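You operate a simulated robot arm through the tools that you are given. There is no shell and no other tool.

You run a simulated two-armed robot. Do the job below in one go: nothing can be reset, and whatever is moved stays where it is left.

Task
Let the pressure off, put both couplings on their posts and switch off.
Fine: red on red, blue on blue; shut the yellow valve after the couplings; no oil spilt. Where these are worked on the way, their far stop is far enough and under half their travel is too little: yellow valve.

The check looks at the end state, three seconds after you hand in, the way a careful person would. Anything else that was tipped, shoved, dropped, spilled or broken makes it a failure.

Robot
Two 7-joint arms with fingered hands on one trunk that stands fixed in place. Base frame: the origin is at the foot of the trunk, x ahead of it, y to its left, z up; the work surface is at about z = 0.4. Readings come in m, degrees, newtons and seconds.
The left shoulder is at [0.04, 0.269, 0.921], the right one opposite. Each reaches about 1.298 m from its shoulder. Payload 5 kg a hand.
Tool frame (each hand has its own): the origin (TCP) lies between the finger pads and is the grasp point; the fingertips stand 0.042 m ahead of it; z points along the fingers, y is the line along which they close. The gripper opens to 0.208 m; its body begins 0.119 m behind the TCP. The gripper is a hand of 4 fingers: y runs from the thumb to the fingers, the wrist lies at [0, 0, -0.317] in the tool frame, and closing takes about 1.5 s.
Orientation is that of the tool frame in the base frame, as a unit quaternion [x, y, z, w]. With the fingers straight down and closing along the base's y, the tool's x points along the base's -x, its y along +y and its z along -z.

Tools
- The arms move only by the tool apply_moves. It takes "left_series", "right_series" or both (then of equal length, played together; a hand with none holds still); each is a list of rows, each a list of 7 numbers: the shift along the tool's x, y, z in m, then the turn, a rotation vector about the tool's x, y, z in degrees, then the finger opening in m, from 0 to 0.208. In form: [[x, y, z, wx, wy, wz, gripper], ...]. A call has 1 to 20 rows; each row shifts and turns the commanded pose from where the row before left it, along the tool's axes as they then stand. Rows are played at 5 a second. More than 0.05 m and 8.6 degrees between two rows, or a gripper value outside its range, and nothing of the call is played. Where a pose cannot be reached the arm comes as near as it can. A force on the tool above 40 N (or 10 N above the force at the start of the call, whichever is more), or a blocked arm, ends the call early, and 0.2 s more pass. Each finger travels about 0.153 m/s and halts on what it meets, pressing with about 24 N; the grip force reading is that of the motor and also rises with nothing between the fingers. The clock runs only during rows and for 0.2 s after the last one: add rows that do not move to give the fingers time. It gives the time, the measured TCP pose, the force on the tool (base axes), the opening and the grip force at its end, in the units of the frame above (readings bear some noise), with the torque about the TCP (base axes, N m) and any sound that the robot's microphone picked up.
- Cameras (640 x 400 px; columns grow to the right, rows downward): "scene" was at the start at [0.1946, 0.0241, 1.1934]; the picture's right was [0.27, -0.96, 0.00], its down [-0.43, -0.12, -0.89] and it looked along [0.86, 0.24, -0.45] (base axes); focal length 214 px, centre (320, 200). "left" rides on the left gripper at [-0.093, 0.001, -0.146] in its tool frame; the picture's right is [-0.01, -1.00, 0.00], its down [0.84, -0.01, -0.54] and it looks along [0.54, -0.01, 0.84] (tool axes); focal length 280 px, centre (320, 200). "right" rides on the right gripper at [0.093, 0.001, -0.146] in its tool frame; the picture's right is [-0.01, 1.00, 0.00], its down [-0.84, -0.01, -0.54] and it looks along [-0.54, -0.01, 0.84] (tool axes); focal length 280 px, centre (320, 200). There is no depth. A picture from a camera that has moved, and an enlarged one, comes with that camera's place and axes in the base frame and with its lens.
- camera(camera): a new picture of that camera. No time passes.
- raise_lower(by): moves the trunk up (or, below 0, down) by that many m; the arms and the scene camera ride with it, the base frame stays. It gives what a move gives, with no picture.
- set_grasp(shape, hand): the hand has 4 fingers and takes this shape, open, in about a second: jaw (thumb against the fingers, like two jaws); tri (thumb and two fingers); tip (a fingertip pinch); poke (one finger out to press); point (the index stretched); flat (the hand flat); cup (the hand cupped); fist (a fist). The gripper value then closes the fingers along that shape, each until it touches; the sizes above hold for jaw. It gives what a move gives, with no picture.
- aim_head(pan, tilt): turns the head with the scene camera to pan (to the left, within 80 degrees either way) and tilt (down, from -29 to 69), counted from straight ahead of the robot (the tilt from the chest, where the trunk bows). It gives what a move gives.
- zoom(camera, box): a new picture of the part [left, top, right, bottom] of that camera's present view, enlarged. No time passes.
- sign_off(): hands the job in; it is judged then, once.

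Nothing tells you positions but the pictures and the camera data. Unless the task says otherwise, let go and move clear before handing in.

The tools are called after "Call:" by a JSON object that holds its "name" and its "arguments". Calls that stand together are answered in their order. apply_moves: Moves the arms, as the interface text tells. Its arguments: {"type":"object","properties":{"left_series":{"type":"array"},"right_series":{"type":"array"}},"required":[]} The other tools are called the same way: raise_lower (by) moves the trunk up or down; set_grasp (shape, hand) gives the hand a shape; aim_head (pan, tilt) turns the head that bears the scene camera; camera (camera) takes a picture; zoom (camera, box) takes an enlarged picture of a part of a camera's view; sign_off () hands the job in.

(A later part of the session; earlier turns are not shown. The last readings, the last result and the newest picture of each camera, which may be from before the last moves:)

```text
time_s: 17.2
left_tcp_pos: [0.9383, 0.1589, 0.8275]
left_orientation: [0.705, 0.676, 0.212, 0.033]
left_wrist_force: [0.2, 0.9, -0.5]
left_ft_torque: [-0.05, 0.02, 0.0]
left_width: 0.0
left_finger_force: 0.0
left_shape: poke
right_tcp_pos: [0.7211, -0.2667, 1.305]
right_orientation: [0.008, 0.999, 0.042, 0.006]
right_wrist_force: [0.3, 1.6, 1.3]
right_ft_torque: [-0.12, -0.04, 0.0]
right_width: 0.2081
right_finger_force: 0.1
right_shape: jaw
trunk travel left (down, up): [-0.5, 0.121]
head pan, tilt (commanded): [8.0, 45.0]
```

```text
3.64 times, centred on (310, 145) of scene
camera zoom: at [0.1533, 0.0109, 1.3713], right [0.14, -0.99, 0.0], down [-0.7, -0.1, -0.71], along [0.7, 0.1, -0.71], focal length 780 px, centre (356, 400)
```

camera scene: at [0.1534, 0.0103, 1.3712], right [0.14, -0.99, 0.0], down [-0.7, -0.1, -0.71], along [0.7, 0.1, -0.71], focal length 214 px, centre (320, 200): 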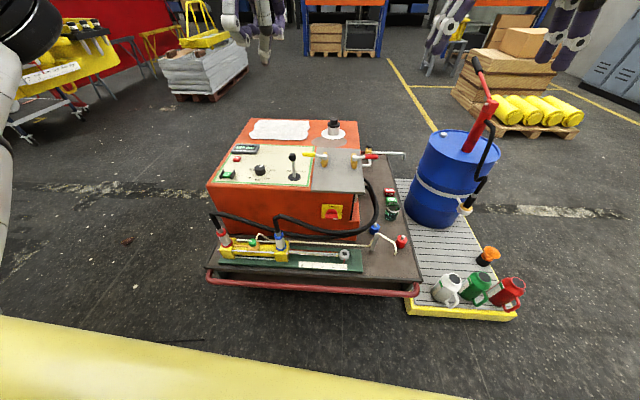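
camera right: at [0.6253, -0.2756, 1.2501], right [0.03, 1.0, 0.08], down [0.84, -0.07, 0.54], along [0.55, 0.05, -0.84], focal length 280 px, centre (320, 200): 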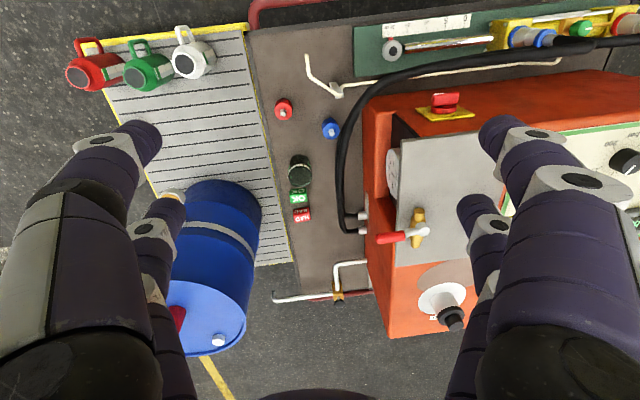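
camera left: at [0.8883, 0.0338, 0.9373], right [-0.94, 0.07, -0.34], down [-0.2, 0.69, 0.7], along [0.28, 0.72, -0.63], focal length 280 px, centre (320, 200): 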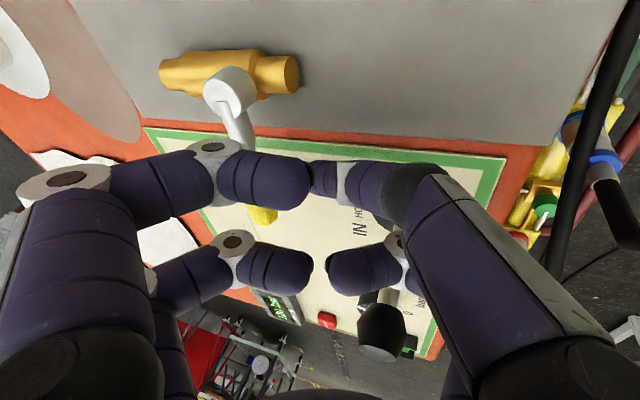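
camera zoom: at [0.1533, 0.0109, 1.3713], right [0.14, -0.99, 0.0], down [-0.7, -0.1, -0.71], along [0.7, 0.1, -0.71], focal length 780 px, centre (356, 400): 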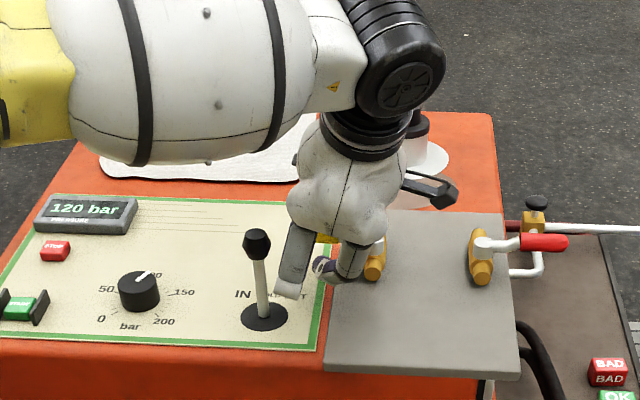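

Call:
{"name": "apply_moves", "arguments": {"left_series": [[0, 0.0094, 0.0034, 0, 0, 0, 0], [0, 0.0094, 0.0034, 0, 0, 0, 0], [0, 0.0094, 0.0034, 0, 0, 0, 0]]}}

Call:
{"name": "camera", "arguments": {"camera": "left"}}

Call:
{"name": "zoom", "arguments": {"camera": "scene", "box": [230, 90, 390, 200]}}

```text
time_s: 18.0
left_tcp_pos: [0.9678, 0.1596, 0.828]
left_orientation: [0.706, 0.675, 0.211, 0.03]
left_wrist_force: [-1.0, -0.4, -0.3]
left_ft_torque: [-0.04, 0.0, 0.01]
left_width: 0.0
left_finger_force: 0.1
left_shape: poke
right_tcp_pos: [0.7207, -0.2671, 1.3038]
right_orientation: [0.008, 0.999, 0.042, 0.004]
right_wrist_force: [-0.5, 0.4, 0.7]
right_ft_torque: [-0.03, -0.01, 0.01]
right_width: 0.2078
right_finger_force: 0.1
right_shape: jaw
trunk travel left (down, up): [-0.5, 0.121]
head pan, tilt (commanded): [8.0, 45.0]
```

```text
taken
camera left: at [0.9186, 0.0337, 0.9371], right [-0.94, 0.07, -0.33], down [-0.2, 0.69, 0.7], along [0.28, 0.73, -0.63], focal length 280 px, centre (320, 200)
```

left: 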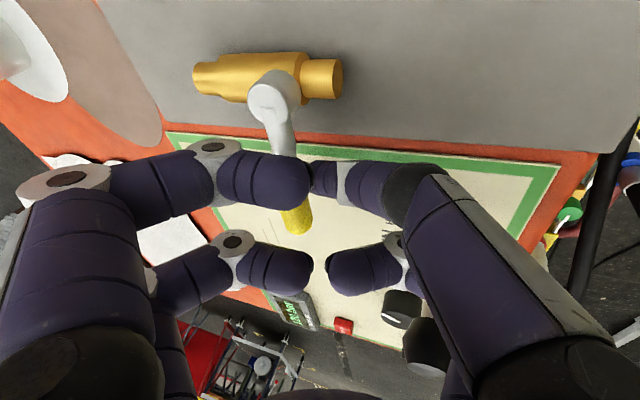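

```text
3.64 times, centred on (310, 145) of scene
camera zoom: at [0.1534, 0.0104, 1.3712], right [0.14, -0.99, 0.0], down [-0.7, -0.1, -0.71], along [0.7, 0.1, -0.71], focal length 780 px, centre (356, 400)
```

zoom: 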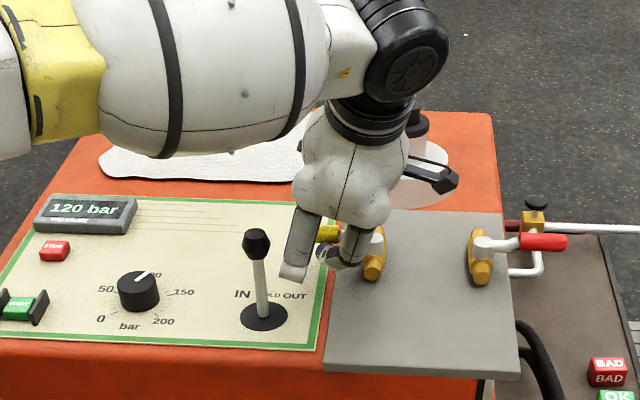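

Call:
{"name": "apply_moves", "arguments": {"left_series": [[0, 0.0047, 0.0017, 0, 0, 0, 0], [0, 0.0047, 0.0017, 0, 0, 0, 0], [0, 0.0047, 0.0017, 0, 0, 0, 0], [0, 0.0047, 0.0017, 0, 0, 0, 0]]}}

Call:
{"name": "camera", "arguments": {"camera": "left"}}

Call:
{"name": "zoom", "arguments": {"camera": "scene", "box": [230, 90, 390, 200]}}

```text
time_s: 19.0
left_tcp_pos: [0.9863, 0.1595, 0.8266]
left_orientation: [0.706, 0.675, 0.211, 0.03]
left_wrist_force: [-30.9, -3.0, -15.7]
left_ft_torque: [-0.16, 0.71, 0.17]
left_width: 0.0002
left_finger_force: 0.0
left_shape: poke
right_tcp_pos: [0.7213, -0.268, 1.3046]
right_orientation: [0.008, 0.999, 0.041, 0.005]
right_wrist_force: [0.5, -0.4, -0.1]
right_ft_torque: [-0.02, 0.0, 0.0]
right_width: 0.2079
right_finger_force: 0.2
right_shape: jaw
trunk travel left (down, up): [-0.5, 0.121]
head pan, tilt (commanded): [8.0, 45.0]
```

```text
taken
camera left: at [0.9373, 0.0332, 0.9358], right [-0.94, 0.07, -0.33], down [-0.19, 0.69, 0.7], along [0.28, 0.72, -0.63], focal length 280 px, centre (320, 200)
```

left: 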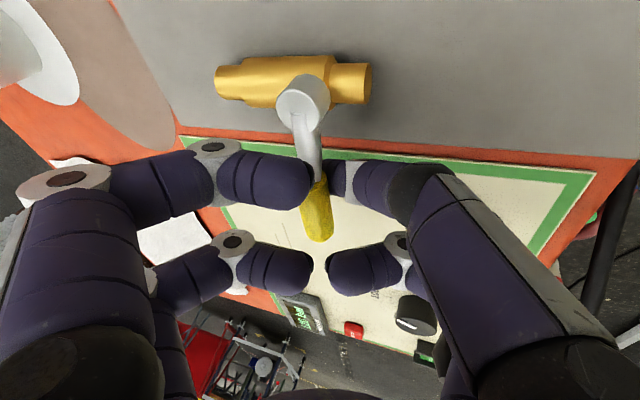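

```text
3.64 times, centred on (310, 145) of scene
camera zoom: at [0.1532, 0.0103, 1.3711], right [0.14, -0.99, 0.0], down [-0.7, -0.1, -0.71], along [0.7, 0.1, -0.71], focal length 780 px, centre (356, 400)
```

zoom: 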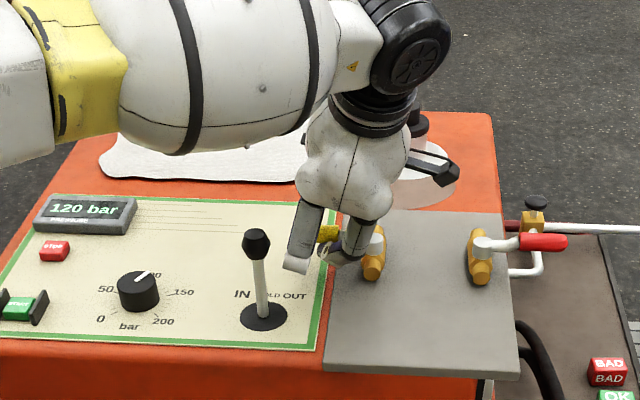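

At about 31 N toward +x the handle stays put, so that looks like its stop; it should swing toward −x instead. I'll back off, rise clear, and switch to the jaw so the fingers can cage the handle.

Call:
{"name": "apply_moves", "arguments": {"left_series": [[0, -0.0094, -0.0034, 0, 0, 0, 0], [0, -0.0094, -0.0034, 0, 0, 0, 0], [0.0102, 0.0133, -0.0363, 0, 0, 0, 0], [0.0102, 0.0133, -0.0363, 0, 0, 0, 0], [0.0102, 0.0133, -0.0363, 0, 0, 0, 0], [0.0102, 0.0133, -0.0363, 0, 0, 0, 0]]}}

Call:
{"name": "camera", "arguments": {"camera": "left"}}

Call:
{"name": "zoom", "arguments": {"camera": "scene", "box": [230, 90, 390, 200]}}

```text
time_s: 20.4
left_tcp_pos: [0.9678, 0.1591, 0.9889]
left_orientation: [0.706, 0.675, 0.213, 0.032]
left_wrist_force: [-0.9, -0.3, -0.9]
left_ft_torque: [0.06, -0.08, 0.0]
left_width: 0.0
left_finger_force: 0.1
left_shape: poke
right_tcp_pos: [0.7218, -0.267, 1.3047]
right_orientation: [0.008, 0.999, 0.042, 0.005]
right_wrist_force: [-0.3, 0.1, 0.9]
right_ft_torque: [0.01, -0.12, 0.0]
right_width: 0.2081
right_finger_force: 0.0
right_shape: jaw
trunk travel left (down, up): [-0.5, 0.121]
head pan, tilt (commanded): [8.0, 45.0]
```

```text
taken
camera left: at [0.9194, 0.0337, 1.0985], right [-0.94, 0.07, -0.33], down [-0.2, 0.69, 0.7], along [0.28, 0.72, -0.63], focal length 280 px, centre (320, 200)
```

left: 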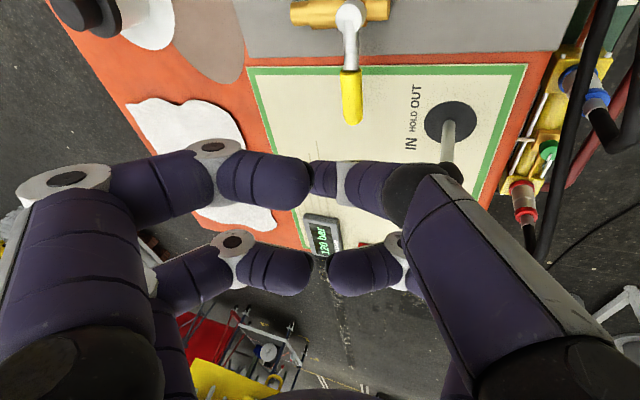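

```text
3.64 times, centred on (310, 145) of scene
camera zoom: at [0.1529, 0.0102, 1.3713], right [0.14, -0.99, 0.0], down [-0.7, -0.1, -0.71], along [0.7, 0.1, -0.71], focal length 780 px, centre (356, 400)
```

zoom: 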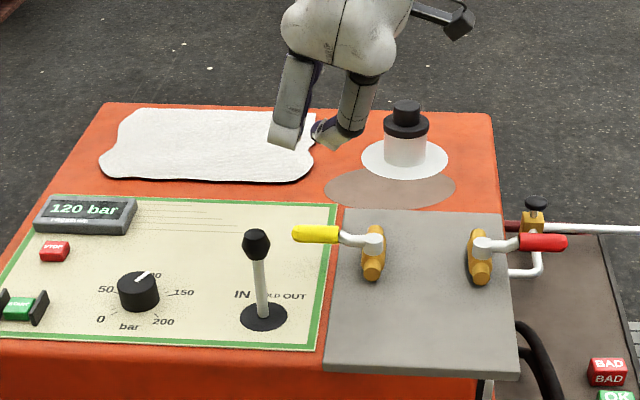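

The handle is unmoved and the display still reads 120 bar. Now I'll take the jaw shape up here, well above the lever, narrow it, and reduce the pitch to 10°.

Call:
{"name": "set_grasp", "arguments": {"hand": "left", "shape": "jaw"}}

Call:
{"name": "apply_moves", "arguments": {"left_series": [[0, 0, 0, 5, 0, 0, 0.06], [0, 0, 0, 5, 0, 0, 0.06], [0, 0, 0, 0, 0, 0, 0.06], [0, 0, 0, 0, 0, 0, 0.06], [0, 0, 0, 0, 0, 0, 0.06]]}}

Call:
{"name": "camera", "arguments": {"camera": "left"}}

Call:
{"name": "zoom", "arguments": {"camera": "scene", "box": [230, 60, 390, 200]}}

```text
time_s: 21.3
left_tcp_pos: [0.9702, 0.1591, 0.9882]
left_orientation: [0.706, 0.676, 0.212, 0.031]
left_wrist_force: [0.1, 0.2, -0.1]
left_ft_torque: [0.03, 0.0, -0.01]
left_width: 0.2081
left_finger_force: 0.0
left_shape: jaw
right_tcp_pos: [0.7211, -0.2673, 1.3047]
right_orientation: [0.008, 0.999, 0.042, 0.006]
right_wrist_force: [-0.2, -0.6, 0.6]
right_ft_torque: [-0.04, -0.02, 0.0]
right_width: 0.208
right_finger_force: 0.1
right_shape: jaw
trunk travel left (down, up): [-0.5, 0.121]
head pan, tilt (commanded): [8.0, 45.0]
```

```text
time_s: 22.5
left_tcp_pos: [0.9678, 0.1597, 0.9887]
left_orientation: [0.706, 0.691, 0.153, -0.03]
left_wrist_force: [-0.1, -0.2, -0.6]
left_ft_torque: [-0.02, 0.02, -0.01]
left_width: 0.0603
left_finger_force: 0.1
left_shape: jaw
right_tcp_pos: [0.7226, -0.2685, 1.3045]
right_orientation: [0.007, 0.999, 0.042, 0.005]
right_wrist_force: [-0.7, 0.3, 0.2]
right_ft_torque: [0.0, -0.02, -0.02]
right_width: 0.2079
right_finger_force: 0.1
right_shape: jaw
trunk travel left (down, up): [-0.5, 0.121]
head pan, tilt (commanded): [8.0, 45.0]
```

```text
taken
camera left: at [0.944, 0.0324, 1.1037], right [-0.98, 0.03, -0.17], down [-0.11, 0.68, 0.73], along [0.14, 0.73, -0.67], focal length 280 px, centre (320, 200)
```

left: 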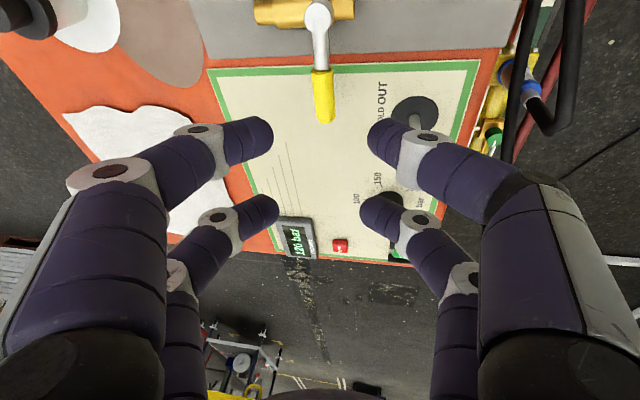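

```text
2.86 times, centred on (310, 130) of scene
camera zoom: at [0.1535, 0.0104, 1.3712], right [0.14, -0.99, 0.0], down [-0.7, -0.1, -0.71], along [0.7, 0.1, -0.71], focal length 613 px, centre (349, 400)
```

zoom: 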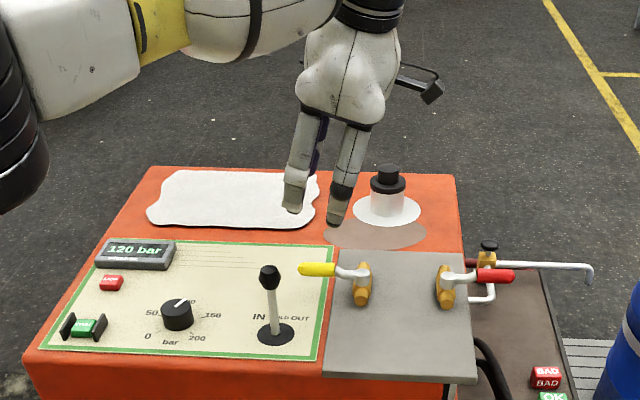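

Call:
{"name": "apply_moves", "arguments": {"left_series": [[-0.0078, 0.0075, 0.0408, 0, 0, 0, 0.06], [-0.0078, 0.0075, 0.0408, 0, 0, 0, 0.06]]}}

Call:
{"name": "camera", "arguments": {"camera": "left"}}

Call:
{"name": "zoom", "arguments": {"camera": "scene", "box": [230, 60, 390, 200]}}

```text
time_s: 23.1
left_tcp_pos: [0.9976, 0.1632, 0.9105]
left_orientation: [0.705, 0.692, 0.152, -0.03]
left_wrist_force: [0.5, -0.7, 1.8]
left_ft_torque: [-0.1, 0.08, 0.02]
left_width: 0.0601
left_finger_force: 0.1
left_shape: jaw
right_tcp_pos: [0.7215, -0.2681, 1.3026]
right_orientation: [0.008, 0.999, 0.042, 0.004]
right_wrist_force: [1.0, -1.1, -0.1]
right_ft_torque: [-0.01, 0.1, 0.01]
right_width: 0.2079
right_finger_force: 0.1
right_shape: jaw
trunk travel left (down, up): [-0.5, 0.121]
head pan, tilt (commanded): [8.0, 45.0]
```

```text
taken
camera left: at [0.9734, 0.0369, 1.0254], right [-0.98, 0.03, -0.17], down [-0.11, 0.68, 0.73], along [0.14, 0.73, -0.67], focal length 280 px, centre (320, 200)
```

left: 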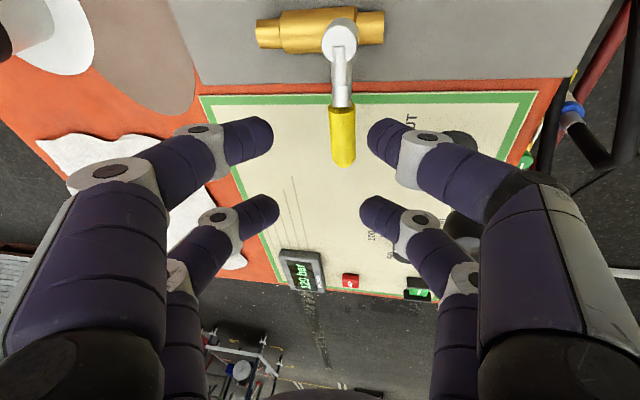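

```text
2.86 times, centred on (310, 130) of scene
camera zoom: at [0.1538, 0.0101, 1.3711], right [0.14, -0.99, 0.0], down [-0.7, -0.1, -0.71], along [0.7, 0.1, -0.71], focal length 613 px, centre (349, 400)
```

zoom: 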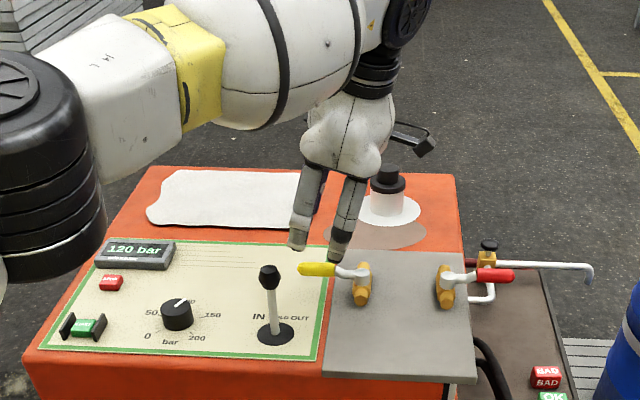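

The jaws now straddle the handle in plan view, and I reckon about 1 cm clearance to the lever knob. I'll come straight down over the handle in small steps.

Call:
{"name": "apply_moves", "arguments": {"left_series": [[-0.0058, -0.0033, 0.0215, 0, 0, 0, 0.052], [-0.0058, -0.0033, 0.0215, 0, 0, 0, 0.052], [-0.0058, -0.0033, 0.0215, 0, 0, 0, 0.052]]}}

Call:
{"name": "camera", "arguments": {"camera": "left"}}

Call:
{"name": "zoom", "arguments": {"camera": "scene", "box": [250, 110, 370, 200]}}

```text
time_s: 23.9
left_tcp_pos: [0.9997, 0.1635, 0.8413]
left_orientation: [0.706, 0.691, 0.153, -0.03]
left_wrist_force: [1.3, 0.1, 0.8]
left_ft_torque: [-0.04, 0.07, 0.0]
left_width: 0.0525
left_finger_force: 0.1
left_shape: jaw
right_tcp_pos: [0.7222, -0.2674, 1.3027]
right_orientation: [0.007, 0.999, 0.042, 0.004]
right_wrist_force: [-0.5, -0.3, -0.1]
right_ft_torque: [-0.01, 0.15, 0.03]
right_width: 0.208
right_finger_force: 0.1
right_shape: jaw
trunk travel left (down, up): [-0.5, 0.121]
head pan, tilt (commanded): [8.0, 45.0]
```

```text
taken
camera left: at [0.9755, 0.0375, 0.9567], right [-0.98, 0.03, -0.17], down [-0.11, 0.68, 0.73], along [0.14, 0.73, -0.66], focal length 280 px, centre (320, 200)
```

left: 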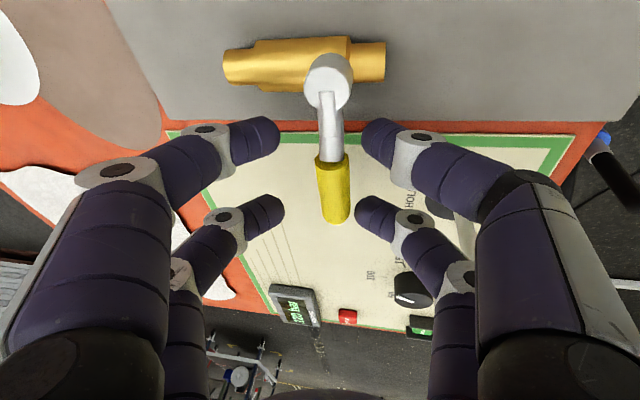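

```text
4.44 times, centred on (310, 155) of scene
camera zoom: at [0.1543, 0.0103, 1.371], right [0.14, -0.99, 0.0], down [-0.7, -0.1, -0.71], along [0.7, 0.1, -0.71], focal length 953 px, centre (364, 400)
```

zoom: 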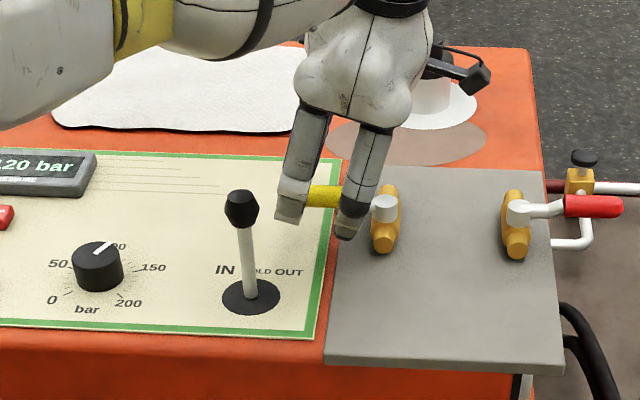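

Call:
{"name": "apply_moves", "arguments": {"left_series": [[-0.0058, -0.0033, 0.0205, 0, 0, 0, 0.05], [0, 0, 0, 0, 0, 0, 0.035], [0, 0, 0, 0, 0, 0, 0.03]]}}

Call:
{"name": "camera", "arguments": {"camera": "left"}}

Call:
{"name": "zoom", "arguments": {"camera": "scene", "box": [250, 110, 370, 200]}}

```text
time_s: 24.7
left_tcp_pos: [0.9999, 0.1646, 0.8199]
left_orientation: [0.706, 0.691, 0.152, -0.03]
left_wrist_force: [-0.4, -0.1, -0.3]
left_ft_torque: [0.0, -0.01, -0.01]
left_width: 0.0304
left_finger_force: 0.0
left_shape: jaw
right_tcp_pos: [0.7221, -0.268, 1.3042]
right_orientation: [0.008, 0.999, 0.041, 0.005]
right_wrist_force: [-0.4, 0.0, 0.1]
right_ft_torque: [0.02, 0.03, 0.0]
right_width: 0.208
right_finger_force: 0.0
right_shape: jaw
trunk travel left (down, up): [-0.5, 0.121]
head pan, tilt (commanded): [8.0, 45.0]
```

```text
taken
camera left: at [0.975, 0.0377, 0.935], right [-0.98, 0.03, -0.17], down [-0.11, 0.68, 0.73], along [0.14, 0.73, -0.67], focal length 280 px, centre (320, 200)
```

left: 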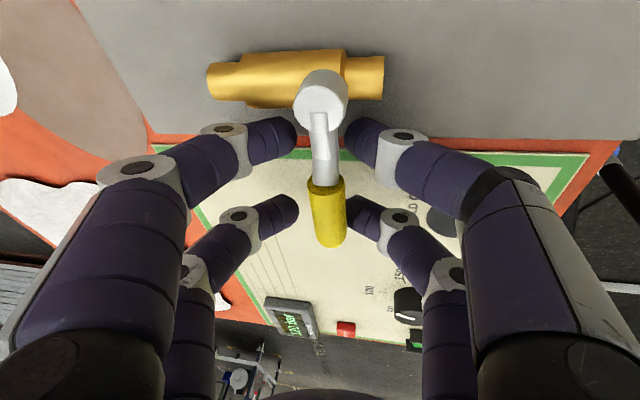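

```text
4.44 times, centred on (310, 155) of scene
camera zoom: at [0.1535, 0.0102, 1.3711], right [0.14, -0.99, 0.0], down [-0.7, -0.1, -0.71], along [0.7, 0.1, -0.71], focal length 953 px, centre (364, 400)
```

zoom: 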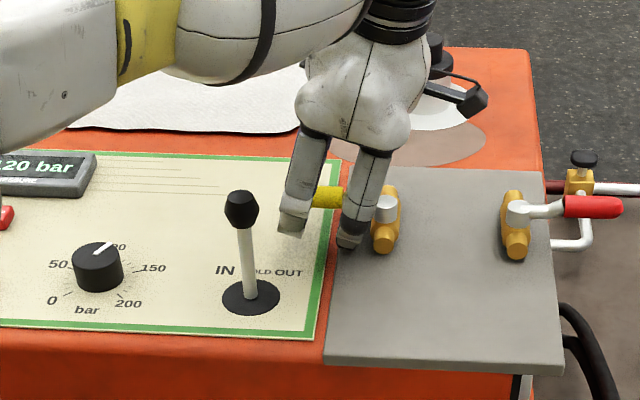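

The handle sits between the pads. I'll now swing it toward −x about its pivot, turning the hand with it, three 8° steps first.

Call:
{"name": "apply_moves", "arguments": {"left_series": [[-0.0005, -0.0079, -0.0016, 0, 0, -8, 0.028], [-0.0005, -0.0079, -0.0018, 0, 0, -8, 0.028], [-0.0005, -0.0078, -0.002, 0, 0, -8, 0.028]]}}

Call:
{"name": "camera", "arguments": {"camera": "left"}}

Call:
{"name": "zoom", "arguments": {"camera": "scene", "box": [220, 110, 370, 210]}}

```text
time_s: 25.5
left_tcp_pos: [0.9754, 0.1602, 0.8194]
left_orientation: [0.546, 0.823, 0.156, 0.002]
left_wrist_force: [1.8, 3.2, 0.5]
left_ft_torque: [0.08, 0.01, -0.1]
left_width: 0.0285
left_finger_force: 0.1
left_shape: jaw
right_tcp_pos: [0.7212, -0.2669, 1.3045]
right_orientation: [0.008, 0.999, 0.042, 0.005]
right_wrist_force: [0.1, 0.3, 0.8]
right_ft_torque: [-0.07, -0.02, -0.03]
right_width: 0.208
right_finger_force: 0.1
right_shape: jaw
trunk travel left (down, up): [-0.5, 0.121]
head pan, tilt (commanded): [8.0, 45.0]
```

```text
taken
camera left: at [0.9886, 0.0402, 0.9435], right [-0.89, -0.37, -0.26], down [-0.45, 0.62, 0.65], along [-0.08, 0.7, -0.71], focal length 280 px, centre (320, 200)
```

left: 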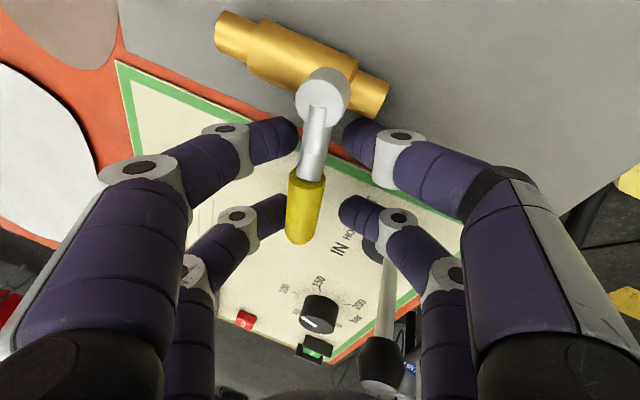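

```text
4.00 times, centred on (295, 160) of scene
camera zoom: at [0.1536, 0.0107, 1.3712], right [0.14, -0.99, 0.0], down [-0.7, -0.1, -0.71], along [0.7, 0.1, -0.71], focal length 858 px, centre (420, 360)
```

zoom: 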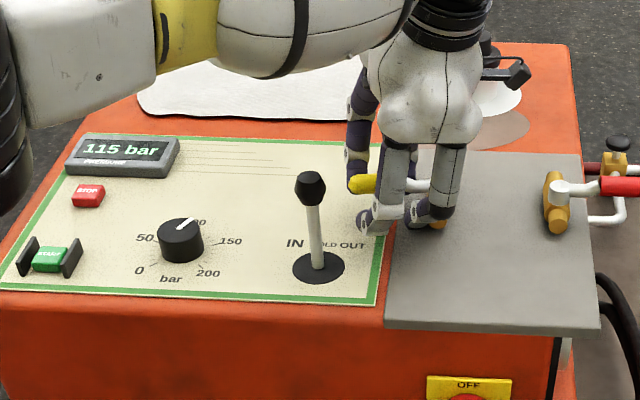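

The pressure already falls (115 bar) with only light force, so this is the right valve and direction. I'll carry on swinging toward its far stop.

Call:
{"name": "apply_moves", "arguments": {"left_series": [[-0.0005, -0.0078, -0.0022, 0, 0, -8, 0.028], [-0.0006, -0.0078, -0.0023, 0, 0, -8, 0.028], [-0.0006, -0.0078, -0.0024, 0, 0, -8, 0.028], [-0.0007, -0.0077, -0.0025, 0, 0, -8, 0.028]]}}

Call:
{"name": "camera", "arguments": {"camera": "left"}}

Call:
{"name": "zoom", "arguments": {"camera": "scene", "box": [220, 110, 370, 210]}}

```text
time_s: 26.4
left_tcp_pos: [0.9504, 0.1508, 0.8177]
left_orientation: [0.324, 0.933, 0.154, 0.034]
left_wrist_force: [-19.6, 27.7, -1.8]
left_ft_torque: [0.96, 0.67, -0.14]
left_width: 0.0261
left_finger_force: 0.0
left_shape: jaw
right_tcp_pos: [0.7203, -0.2673, 1.3054]
right_orientation: [0.007, 0.999, 0.042, 0.005]
right_wrist_force: [0.2, -1.1, 0.2]
right_ft_torque: [0.15, -0.05, -0.02]
right_width: 0.2078
right_finger_force: 0.0
right_shape: jaw
trunk travel left (down, up): [-0.5, 0.121]
head pan, tilt (commanded): [8.0, 45.0]
stopped in row 4 (left hand): the force on the tool passed its limit at 44 N (the readings are from after the stop); the commanded pose is now the measured one
```

```text
taken
camera left: at [1.0002, 0.0551, 0.9531], right [-0.58, -0.75, -0.31], down [-0.76, 0.37, 0.54], along [-0.29, 0.55, -0.78], focal length 280 px, centre (320, 200)
```

left: 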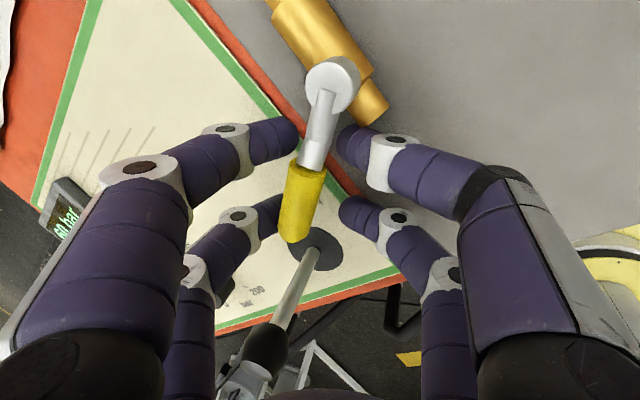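

```text
4.00 times, centred on (295, 160) of scene
camera zoom: at [0.1524, 0.0108, 1.3714], right [0.14, -0.99, 0.0], down [-0.7, -0.1, -0.71], along [0.7, 0.1, -0.71], focal length 858 px, centre (420, 360)
```

zoom: 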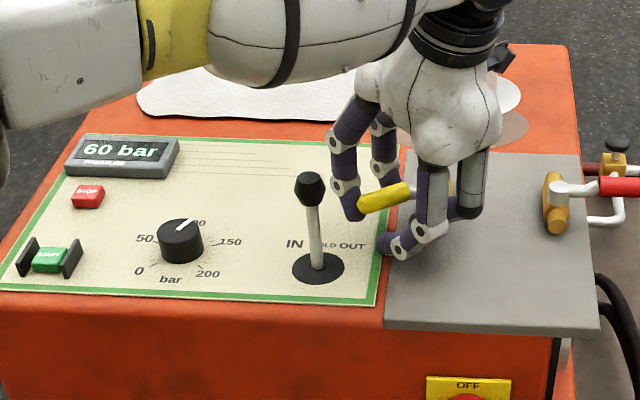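

The inner fingers bumped the pivot boss (the force is straight along the handle), so I'm gripping too near the pivot; the pressure is down to 60 bar. I'll slide outward 9 mm along the handle and go on.

Call:
{"name": "apply_moves", "arguments": {"left_series": [[0.009, 0, 0, 0, 0, 0, 0.03], [-0.0008, -0.0097, -0.0031, 0, 0, -7, 0.03], [-0.0009, -0.0097, -0.0031, 0, 0, -8, 0.03], [-0.0009, -0.0097, -0.0031, 0, 0, -8, 0.03]]}}

Call:
{"name": "camera", "arguments": {"camera": "left"}}

Call:
{"name": "zoom", "arguments": {"camera": "scene", "box": [220, 110, 370, 210]}}

```text
time_s: 27.4
left_tcp_pos: [0.9311, 0.1214, 0.8174]
left_orientation: [0.133, 0.979, 0.139, 0.067]
left_wrist_force: [1.0, 1.7, 0.4]
left_ft_torque: [-0.03, 0.01, -0.04]
left_width: 0.0301
left_finger_force: 0.0
left_shape: jaw
right_tcp_pos: [0.72, -0.2684, 1.3047]
right_orientation: [0.009, 0.999, 0.042, 0.005]
right_wrist_force: [-0.5, 0.6, 0.1]
right_ft_torque: [0.03, 0.02, -0.01]
right_width: 0.208
right_finger_force: 0.0
right_shape: jaw
trunk travel left (down, up): [-0.5, 0.121]
head pan, tilt (commanded): [8.0, 45.0]
```

```text
taken
camera left: at [0.9953, 0.0594, 0.9657], right [-0.23, -0.93, -0.29], down [-0.9, 0.09, 0.43], along [-0.37, 0.36, -0.85], focal length 280 px, centre (320, 200)
```

left: 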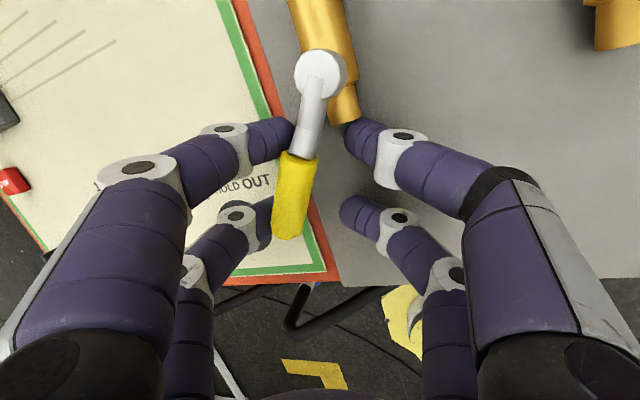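

```text
4.00 times, centred on (295, 160) of scene
camera zoom: at [0.1535, 0.0103, 1.3712], right [0.14, -0.99, 0.0], down [-0.7, -0.1, -0.71], along [0.7, 0.1, -0.71], focal length 858 px, centre (420, 360)
```

zoom: 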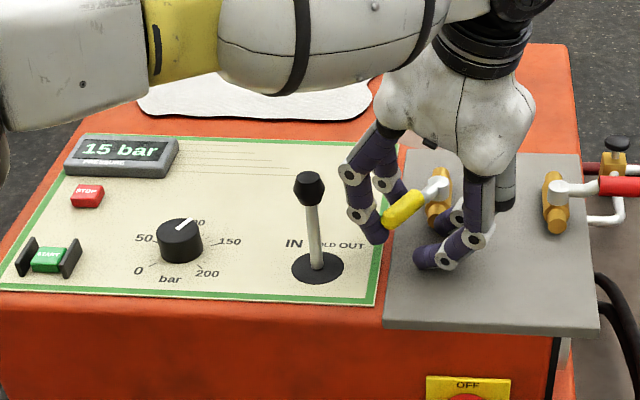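

Pressure is at 15 bar and falling; the handle stands at about 65°. I'll continue to its stop.

Call:
{"name": "apply_moves", "arguments": {"left_series": [[-0.0009, -0.0097, -0.0029, 0, 0, -8, 0.03], [-0.0009, -0.0097, -0.0028, 0, 0, -8, 0.03]]}}

Call:
{"name": "camera", "arguments": {"camera": "left"}}

Call:
{"name": "zoom", "arguments": {"camera": "scene", "box": [220, 110, 370, 210]}}

```text
time_s: 28.0
left_tcp_pos: [0.9286, 0.103, 0.8175]
left_orientation: [-0.005, 0.988, 0.13, 0.086]
left_wrist_force: [-0.4, 1.3, 1.4]
left_ft_torque: [0.03, 0.07, -0.01]
left_width: 0.03
left_finger_force: 0.0
left_shape: jaw
right_tcp_pos: [0.7206, -0.2672, 1.3041]
right_orientation: [0.008, 0.999, 0.042, 0.005]
right_wrist_force: [-0.2, -0.7, -0.1]
right_ft_torque: [0.03, 0.02, -0.01]
right_width: 0.2079
right_finger_force: 0.1
right_shape: jaw
trunk travel left (down, up): [-0.5, 0.121]
head pan, tilt (commanded): [8.0, 45.0]
```

```text
taken
camera left: at [0.995, 0.0647, 0.9727], right [0.05, -0.97, -0.25], down [-0.92, -0.14, 0.37], along [-0.39, 0.22, -0.9], focal length 280 px, centre (320, 200)
```

left: 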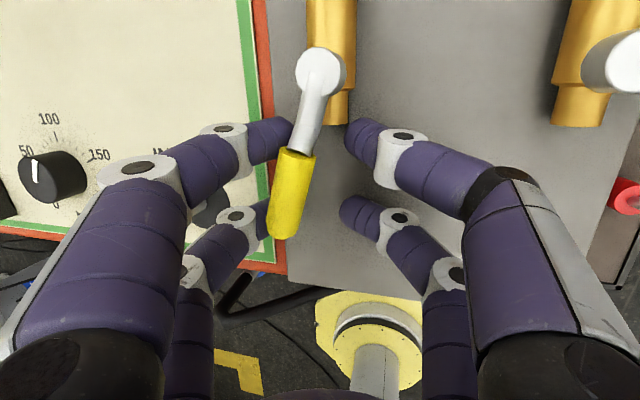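

```text
4.00 times, centred on (295, 160) of scene
camera zoom: at [0.1535, 0.0102, 1.3712], right [0.14, -0.99, 0.0], down [-0.7, -0.1, -0.71], along [0.7, 0.1, -0.71], focal length 858 px, centre (420, 360)
```

zoom: 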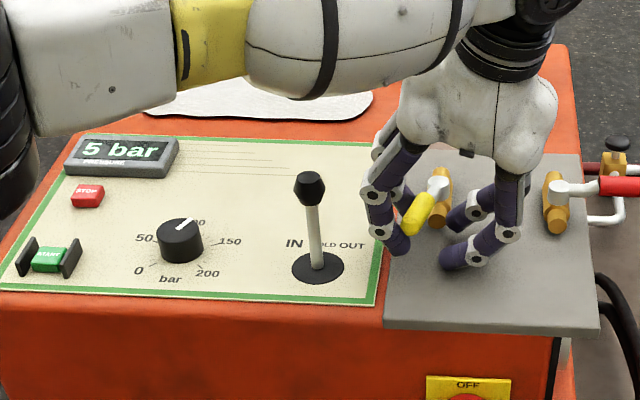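

Call:
{"name": "apply_moves", "arguments": {"left_series": [[0, -0.0077, -0.0021, 0, 0, 0, 0.028], [0, -0.0077, -0.0021, 0, 0, 0, 0.028], [0, -0.0058, -0.0016, 0, 0, 0, 0.028]]}}

Call:
{"name": "camera", "arguments": {"camera": "left"}}

Call:
{"name": "zoom", "arguments": {"camera": "scene", "box": [220, 110, 370, 210]}}

```text
time_s: 28.8
left_tcp_pos: [0.9276, 0.0816, 0.8161]
left_orientation: [-0.005, 0.988, 0.131, 0.085]
left_wrist_force: [-3.8, 5.2, -2.5]
left_ft_torque: [-0.06, 0.12, 0.32]
left_width: 0.0289
left_finger_force: 0.0
left_shape: jaw
right_tcp_pos: [0.7215, -0.2672, 1.303]
right_orientation: [0.007, 0.999, 0.042, 0.004]
right_wrist_force: [0.4, 0.4, -0.3]
right_ft_torque: [0.04, 0.04, 0.01]
right_width: 0.208
right_finger_force: 0.0
right_shape: jaw
trunk travel left (down, up): [-0.5, 0.121]
head pan, tilt (commanded): [8.0, 45.0]
```

```text
taken
camera left: at [0.9953, 0.0438, 0.9729], right [0.05, -0.97, -0.26], down [-0.92, -0.14, 0.37], along [-0.39, 0.22, -0.89], focal length 280 px, centre (320, 200)
```

left: 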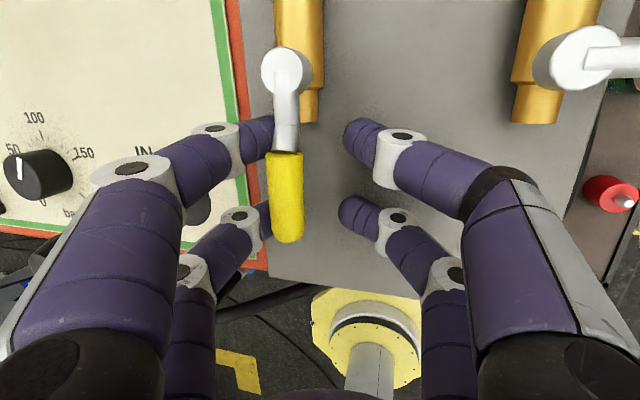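

```text
4.00 times, centred on (295, 160) of scene
camera zoom: at [0.1535, 0.0106, 1.3712], right [0.14, -0.99, 0.0], down [-0.7, -0.1, -0.71], along [0.7, 0.1, -0.71], focal length 858 px, centre (420, 360)
```

zoom: 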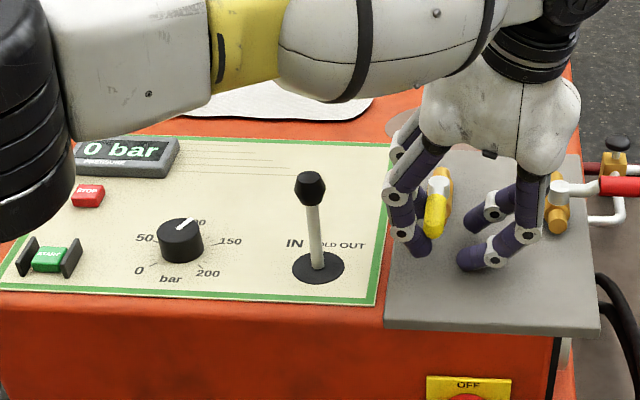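

The gauge reads 0 bar and the yellow handle lies in line with its body. One small nudge to confirm it's at the far stop.

Call:
{"name": "apply_moves", "arguments": {"left_series": [[0, -0.0048, -0.0013, 0, 0, 0, 0.028], [0, -0.0029, -0.0008, 0, 0, 0, 0.028]]}}

Call:
{"name": "camera", "arguments": {"camera": "left"}}

```text
time_s: 29.4
left_tcp_pos: [0.9281, 0.0747, 0.8182]
left_orientation: [-0.005, 0.988, 0.132, 0.086]
left_wrist_force: [-4.8, 14.5, -4.0]
left_ft_torque: [-0.04, 0.14, 0.39]
left_width: 0.03
left_finger_force: 0.2
left_shape: jaw
right_tcp_pos: [0.7225, -0.2652, 1.3045]
right_orientation: [0.007, 0.999, 0.042, 0.005]
right_wrist_force: [0.1, -0.4, 1.1]
right_ft_torque: [0.02, 0.0, -0.02]
right_width: 0.2079
right_finger_force: 0.1
right_shape: jaw
trunk travel left (down, up): [-0.5, 0.121]
head pan, tilt (commanded): [8.0, 45.0]
```

```text
taken
camera left: at [0.9953, 0.0374, 0.973], right [0.05, -0.97, -0.26], down [-0.92, -0.14, 0.37], along [-0.39, 0.22, -0.89], focal length 280 px, centre (320, 200)
```

left: 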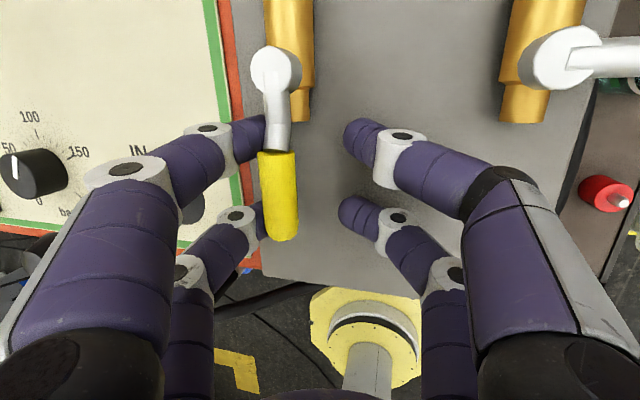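

The yellow valve is against its far stop and the pressure is gone. I'll ease off, lift the left hand straight up, and draw it back out of the way.

Call:
{"name": "apply_moves", "arguments": {"left_series": [[0.0003, 0.0193, 0.0052, 0, 0, 0, 0.035], [-0.0068, 0.0104, -0.0381, 0, 0, 0, 0.035], [-0.0068, 0.0104, -0.0381, 0, 0, 0, 0.035], [-0.0068, 0.0104, -0.0381, 0, 0, 0, 0.035], [-0.0068, 0.0104, -0.0381, 0, 0, 0, 0.035], [-0.0068, 0.0104, -0.0381, 0, 0, 0, 0.035]]}}

Call:
{"name": "zoom", "arguments": {"camera": "scene", "box": [200, 90, 400, 230]}}

```text
time_s: 30.8
left_tcp_pos: [0.9296, 0.0958, 1.0208]
left_orientation: [-0.004, 0.988, 0.13, 0.086]
left_wrist_force: [-0.2, -0.7, -1.4]
left_ft_torque: [0.12, -0.11, 0.02]
left_width: 0.0351
left_finger_force: 0.0
left_shape: jaw
right_tcp_pos: [0.7211, -0.2675, 1.3057]
right_orientation: [0.008, 0.999, 0.042, 0.005]
right_wrist_force: [-0.9, 0.7, 1.3]
right_ft_torque: [-0.01, -0.15, 0.01]
right_width: 0.2079
right_finger_force: 0.0
right_shape: jaw
trunk travel left (down, up): [-0.5, 0.121]
head pan, tilt (commanded): [8.0, 45.0]
```

```text
2.86 times, centred on (300, 160) of scene
camera zoom: at [0.1526, 0.0102, 1.3714], right [0.14, -0.99, 0.0], down [-0.7, -0.1, -0.71], along [0.7, 0.1, -0.71], focal length 613 px, centre (377, 314)
```

zoom: 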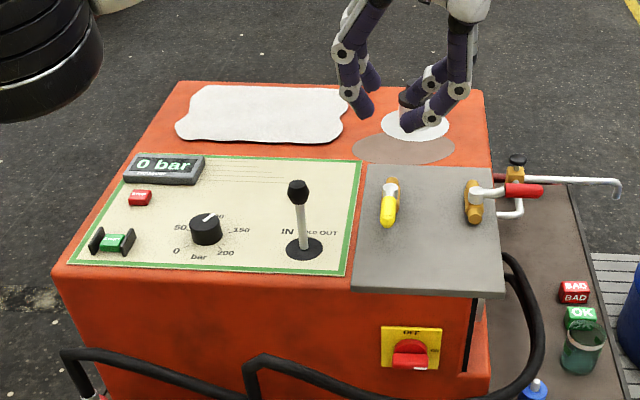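

0 bar holds, lever untouched, yellow handle in line. Next I'll park the left hand back and high, lower the trunk again, and look closely at the blue coupling.

Call:
{"name": "apply_moves", "arguments": {"left_series": [[0.0283, 0.0322, -0.0165, 0, 0, 0, 0.1], [0.0283, 0.0322, -0.0165, 0, 0, 0, 0.1], [0.0283, 0.0322, -0.0165, 0, 0, 0, 0.1], [0.0283, 0.0322, -0.0165, 0, 0, 0, 0.1], [0.0283, 0.0322, -0.0165, 0, 0, 0, 0.1], [0.0283, 0.0322, -0.0165, 0, 0, 0, 0.1], [0.0283, 0.0322, -0.0165, 0, 0, 0, 0.1], [0.0283, 0.0322, -0.0165, 0, 0, 0, 0.1], [0.0283, 0.0322, -0.0165, 0, 0, 0, 0.1], [0.0283, 0.0322, -0.0165, 0, 0, 0, 0.1], [0.0283, 0.0322, -0.0165, 0, 0, 0, 0.1], [0.0283, 0.0322, -0.0165, 0, 0, 0, 0.1]]}}

Call:
{"name": "raise_lower", "arguments": {"by": -0.2}}

Call:
{"name": "aim_head", "arguments": {"pan": 10, "tilt": 45}}

Call:
{"name": "camera", "arguments": {"camera": "scene"}}

Call:
{"name": "camera", "arguments": {"camera": "right"}}

Call:
{"name": "camera", "arguments": {"camera": "left"}}

```text
time_s: 33.4
left_tcp_pos: [0.5458, 0.4208, 1.2489]
left_orientation: [-0.004, 0.988, 0.13, 0.086]
left_wrist_force: [0.0, 0.1, -0.4]
left_ft_torque: [-0.02, -0.02, -0.04]
left_width: 0.0997
left_finger_force: 0.0
left_shape: jaw
right_tcp_pos: [0.7193, -0.2662, 1.3071]
right_orientation: [0.007, 0.999, 0.041, 0.005]
right_wrist_force: [-0.6, 0.0, 1.8]
right_ft_torque: [-0.12, -0.19, -0.04]
right_width: 0.2083
right_finger_force: 0.0
right_shape: jaw
trunk travel left (down, up): [-0.5, 0.121]
head pan, tilt (commanded): [8.0, 45.0]
```

```text
time_s: 35.6
left_tcp_pos: [0.5477, 0.4213, 1.0489]
left_orientation: [-0.004, 0.988, 0.131, 0.086]
left_wrist_force: [-0.9, 0.4, 0.5]
left_ft_torque: [0.01, -0.06, -0.02]
left_width: 0.0995
left_finger_force: 0.1
left_shape: jaw
right_tcp_pos: [0.7204, -0.2678, 1.1058]
right_orientation: [0.007, 0.999, 0.042, 0.005]
right_wrist_force: [-0.6, -0.8, 0.8]
right_ft_torque: [-0.02, -0.06, 0.01]
right_width: 0.2077
right_finger_force: 0.1
right_shape: jaw
trunk travel left (down, up): [-0.3, 0.321]
head pan, tilt (commanded): [8.0, 45.0]
```

```text
time_s: 36.2
left_tcp_pos: [0.5472, 0.4211, 1.0488]
left_orientation: [-0.004, 0.988, 0.13, 0.086]
left_wrist_force: [-0.2, -0.6, 0.7]
left_ft_torque: [-0.01, -0.03, -0.02]
left_width: 0.0997
left_finger_force: 0.1
left_shape: jaw
right_tcp_pos: [0.7206, -0.2673, 1.1043]
right_orientation: [0.008, 0.999, 0.041, 0.004]
right_wrist_force: [0.3, -0.1, -0.2]
right_ft_torque: [0.01, -0.01, -0.01]
right_width: 0.2081
right_finger_force: 0.1
right_shape: jaw
trunk travel left (down, up): [-0.3, 0.321]
head pan, tilt (commanded): [10.0, 45.0]
```

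```text
taken
camera scene: at [0.1865, 0.0131, 1.1653], right [0.17, -0.98, 0.0], down [-0.7, -0.12, -0.71], along [0.7, 0.12, -0.71], focal length 214 px, centre (320, 200)
```

scene: 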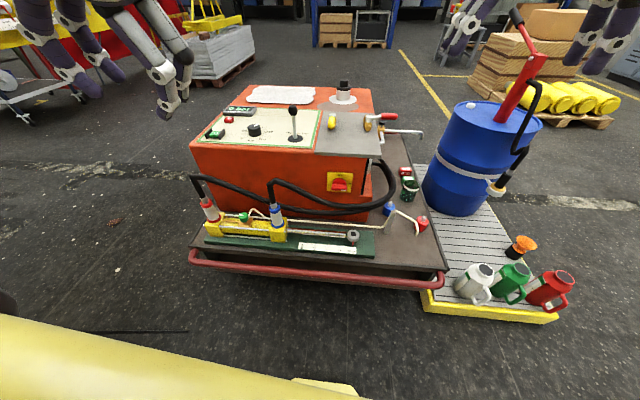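

```text
taken
camera right: at [0.6262, -0.2761, 1.2492], right [0.03, 1.0, 0.08], down [0.84, -0.07, 0.54], along [0.55, 0.05, -0.84], focal length 280 px, centre (320, 200)
```

right: 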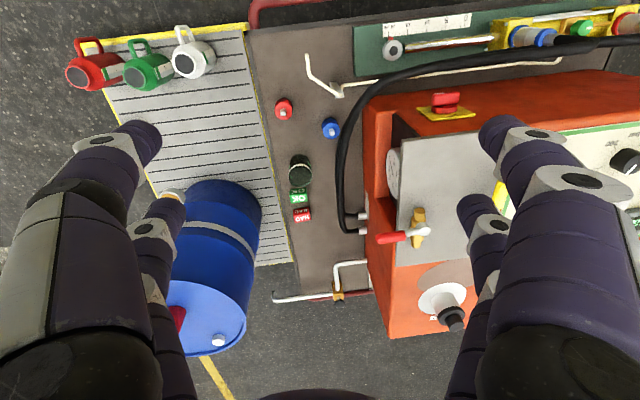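

```text
taken
camera left: at [0.6149, 0.3826, 1.2036], right [0.04, -0.97, -0.25], down [-0.92, -0.14, 0.37], along [-0.39, 0.22, -0.9], focal length 280 px, centre (320, 200)
```

left: 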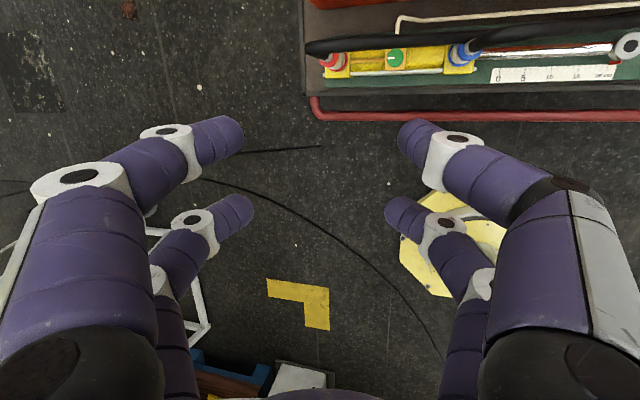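

Call:
{"name": "zoom", "arguments": {"camera": "left", "box": [300, 0, 640, 130]}}

Call:
{"name": "zoom", "arguments": {"camera": "scene", "box": [180, 160, 300, 260]}}

Call:
{"name": "zoom", "arguments": {"camera": "scene", "box": [330, 140, 450, 260]}}

Call:
{"name": "zoom", "arguments": {"camera": "right", "box": [260, 20, 460, 240]}}

```text
1.88 times, centred on (470, 65) of left
camera zoom: at [0.6149, 0.3826, 1.2036], right [0.04, -0.97, -0.25], down [-0.92, -0.14, 0.37], along [-0.39, 0.22, -0.9], focal length 528 px, centre (38, 454)
```

zoom: 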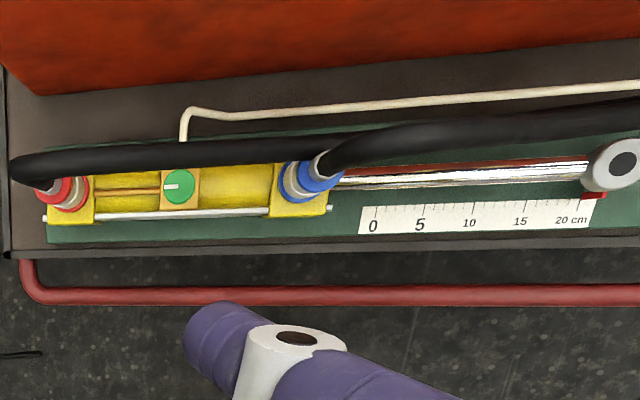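

```text
4.00 times, centred on (240, 210) of scene
camera zoom: at [0.1865, 0.0131, 1.1653], right [0.17, -0.98, 0.0], down [-0.7, -0.12, -0.71], along [0.7, 0.12, -0.71], focal length 858 px, centre (640, 160)
```

zoom: 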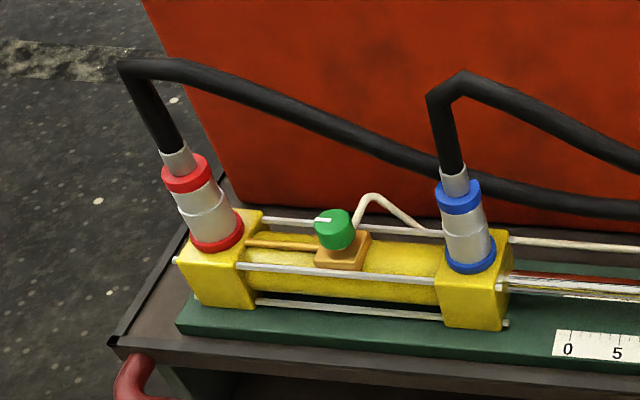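

```text
3.33 times, centred on (390, 200) of scene
camera zoom: at [0.1865, 0.0131, 1.1653], right [0.17, -0.98, 0.0], down [-0.7, -0.12, -0.71], along [0.7, 0.12, -0.71], focal length 715 px, centre (87, 200)
```

zoom: 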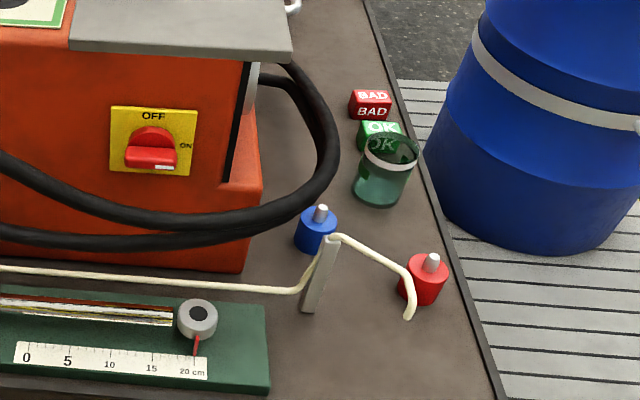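

```text
1.82 times, centred on (360, 130) of right
camera zoom: at [0.6262, -0.2761, 1.2492], right [0.03, 1.0, 0.08], down [0.84, -0.07, 0.54], along [0.55, 0.05, -0.84], focal length 510 px, centre (247, 327)
```

zoom: 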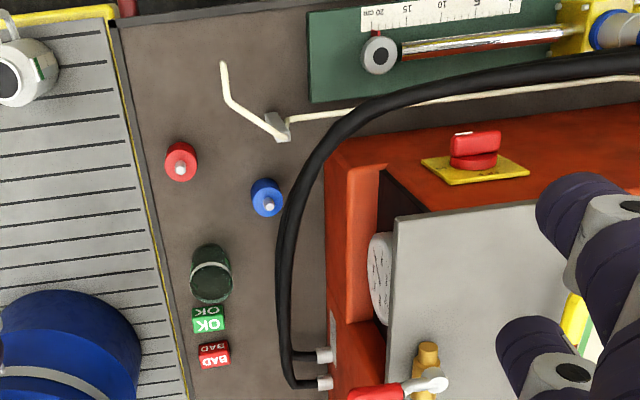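

The couplings stand at about blue (0.68, 0.268) and red (0.657, 0.523), z ≈ 0.50–0.60, with hoses rising to z ≈ 0.71; the posts are near blue (0.912, −0.185) and red (0.844, −0.317). The green bleed knob beside the blue coupling must not be touched, so the right hand will come in from the front right, pitched 45° down; I'll turn it in free air first.

Call:
{"name": "apply_moves", "arguments": {"right_series": [[0, 0, 0, 4.7, 0, 0, 0.15], [0, 0, 0, 0, 0, -7.2, 0.15], [0, 0, 0, 0, 0, -7.2, 0.15], [0, 0, 0, 0, 0, -7.2, 0.15], [0, 0, 0, 0, 0, -7.2, 0.15], [0, 0, 0, 0, 0, -7.2, 0.15], [0, 0, 0, 0, -7.5, 0, 0.15], [0, 0, 0, 0, -7.5, 0, 0.15], [0, 0, 0, 0, -7.5, 0, 0.15], [0, 0, 0, 0, -7.5, 0, 0.15], [0, 0, 0, 0, -7.5, 0, 0.15], [0, 0, 0, 0, -7.5, 0, 0.15]]}}

Call:
{"name": "camera", "arguments": {"camera": "right"}}

```text
time_s: 38.8
left_tcp_pos: [0.5484, 0.4198, 1.0489]
left_orientation: [-0.004, 0.988, 0.131, 0.086]
left_wrist_force: [0.4, -0.7, -0.1]
left_ft_torque: [0.07, 0.1, 0.04]
left_width: 0.0995
left_finger_force: 0.1
left_shape: jaw
right_tcp_pos: [0.7216, -0.2667, 1.1036]
right_orientation: [-0.278, 0.879, 0.115, 0.37]
right_wrist_force: [-0.9, 0.0, -0.1]
right_ft_torque: [0.05, 0.04, 0.04]
right_width: 0.1504
right_finger_force: 0.0
right_shape: jaw
trunk travel left (down, up): [-0.3, 0.321]
head pan, tilt (commanded): [10.0, 45.0]
```

```text
taken
camera right: at [0.5815, -0.3633, 1.1395], right [-0.57, 0.82, 0.01], down [0.17, 0.11, 0.98], along [0.81, 0.56, -0.2], focal length 280 px, centre (320, 200)
```

right: 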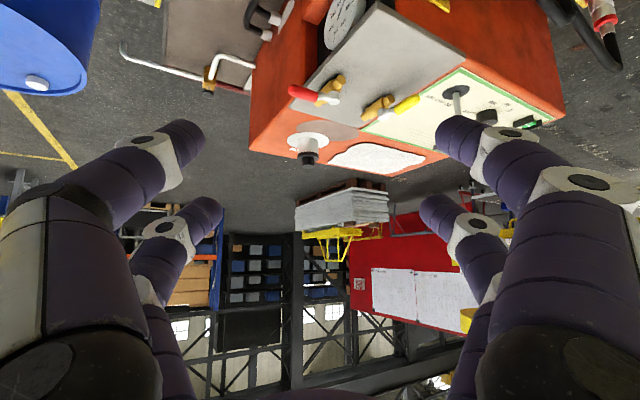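

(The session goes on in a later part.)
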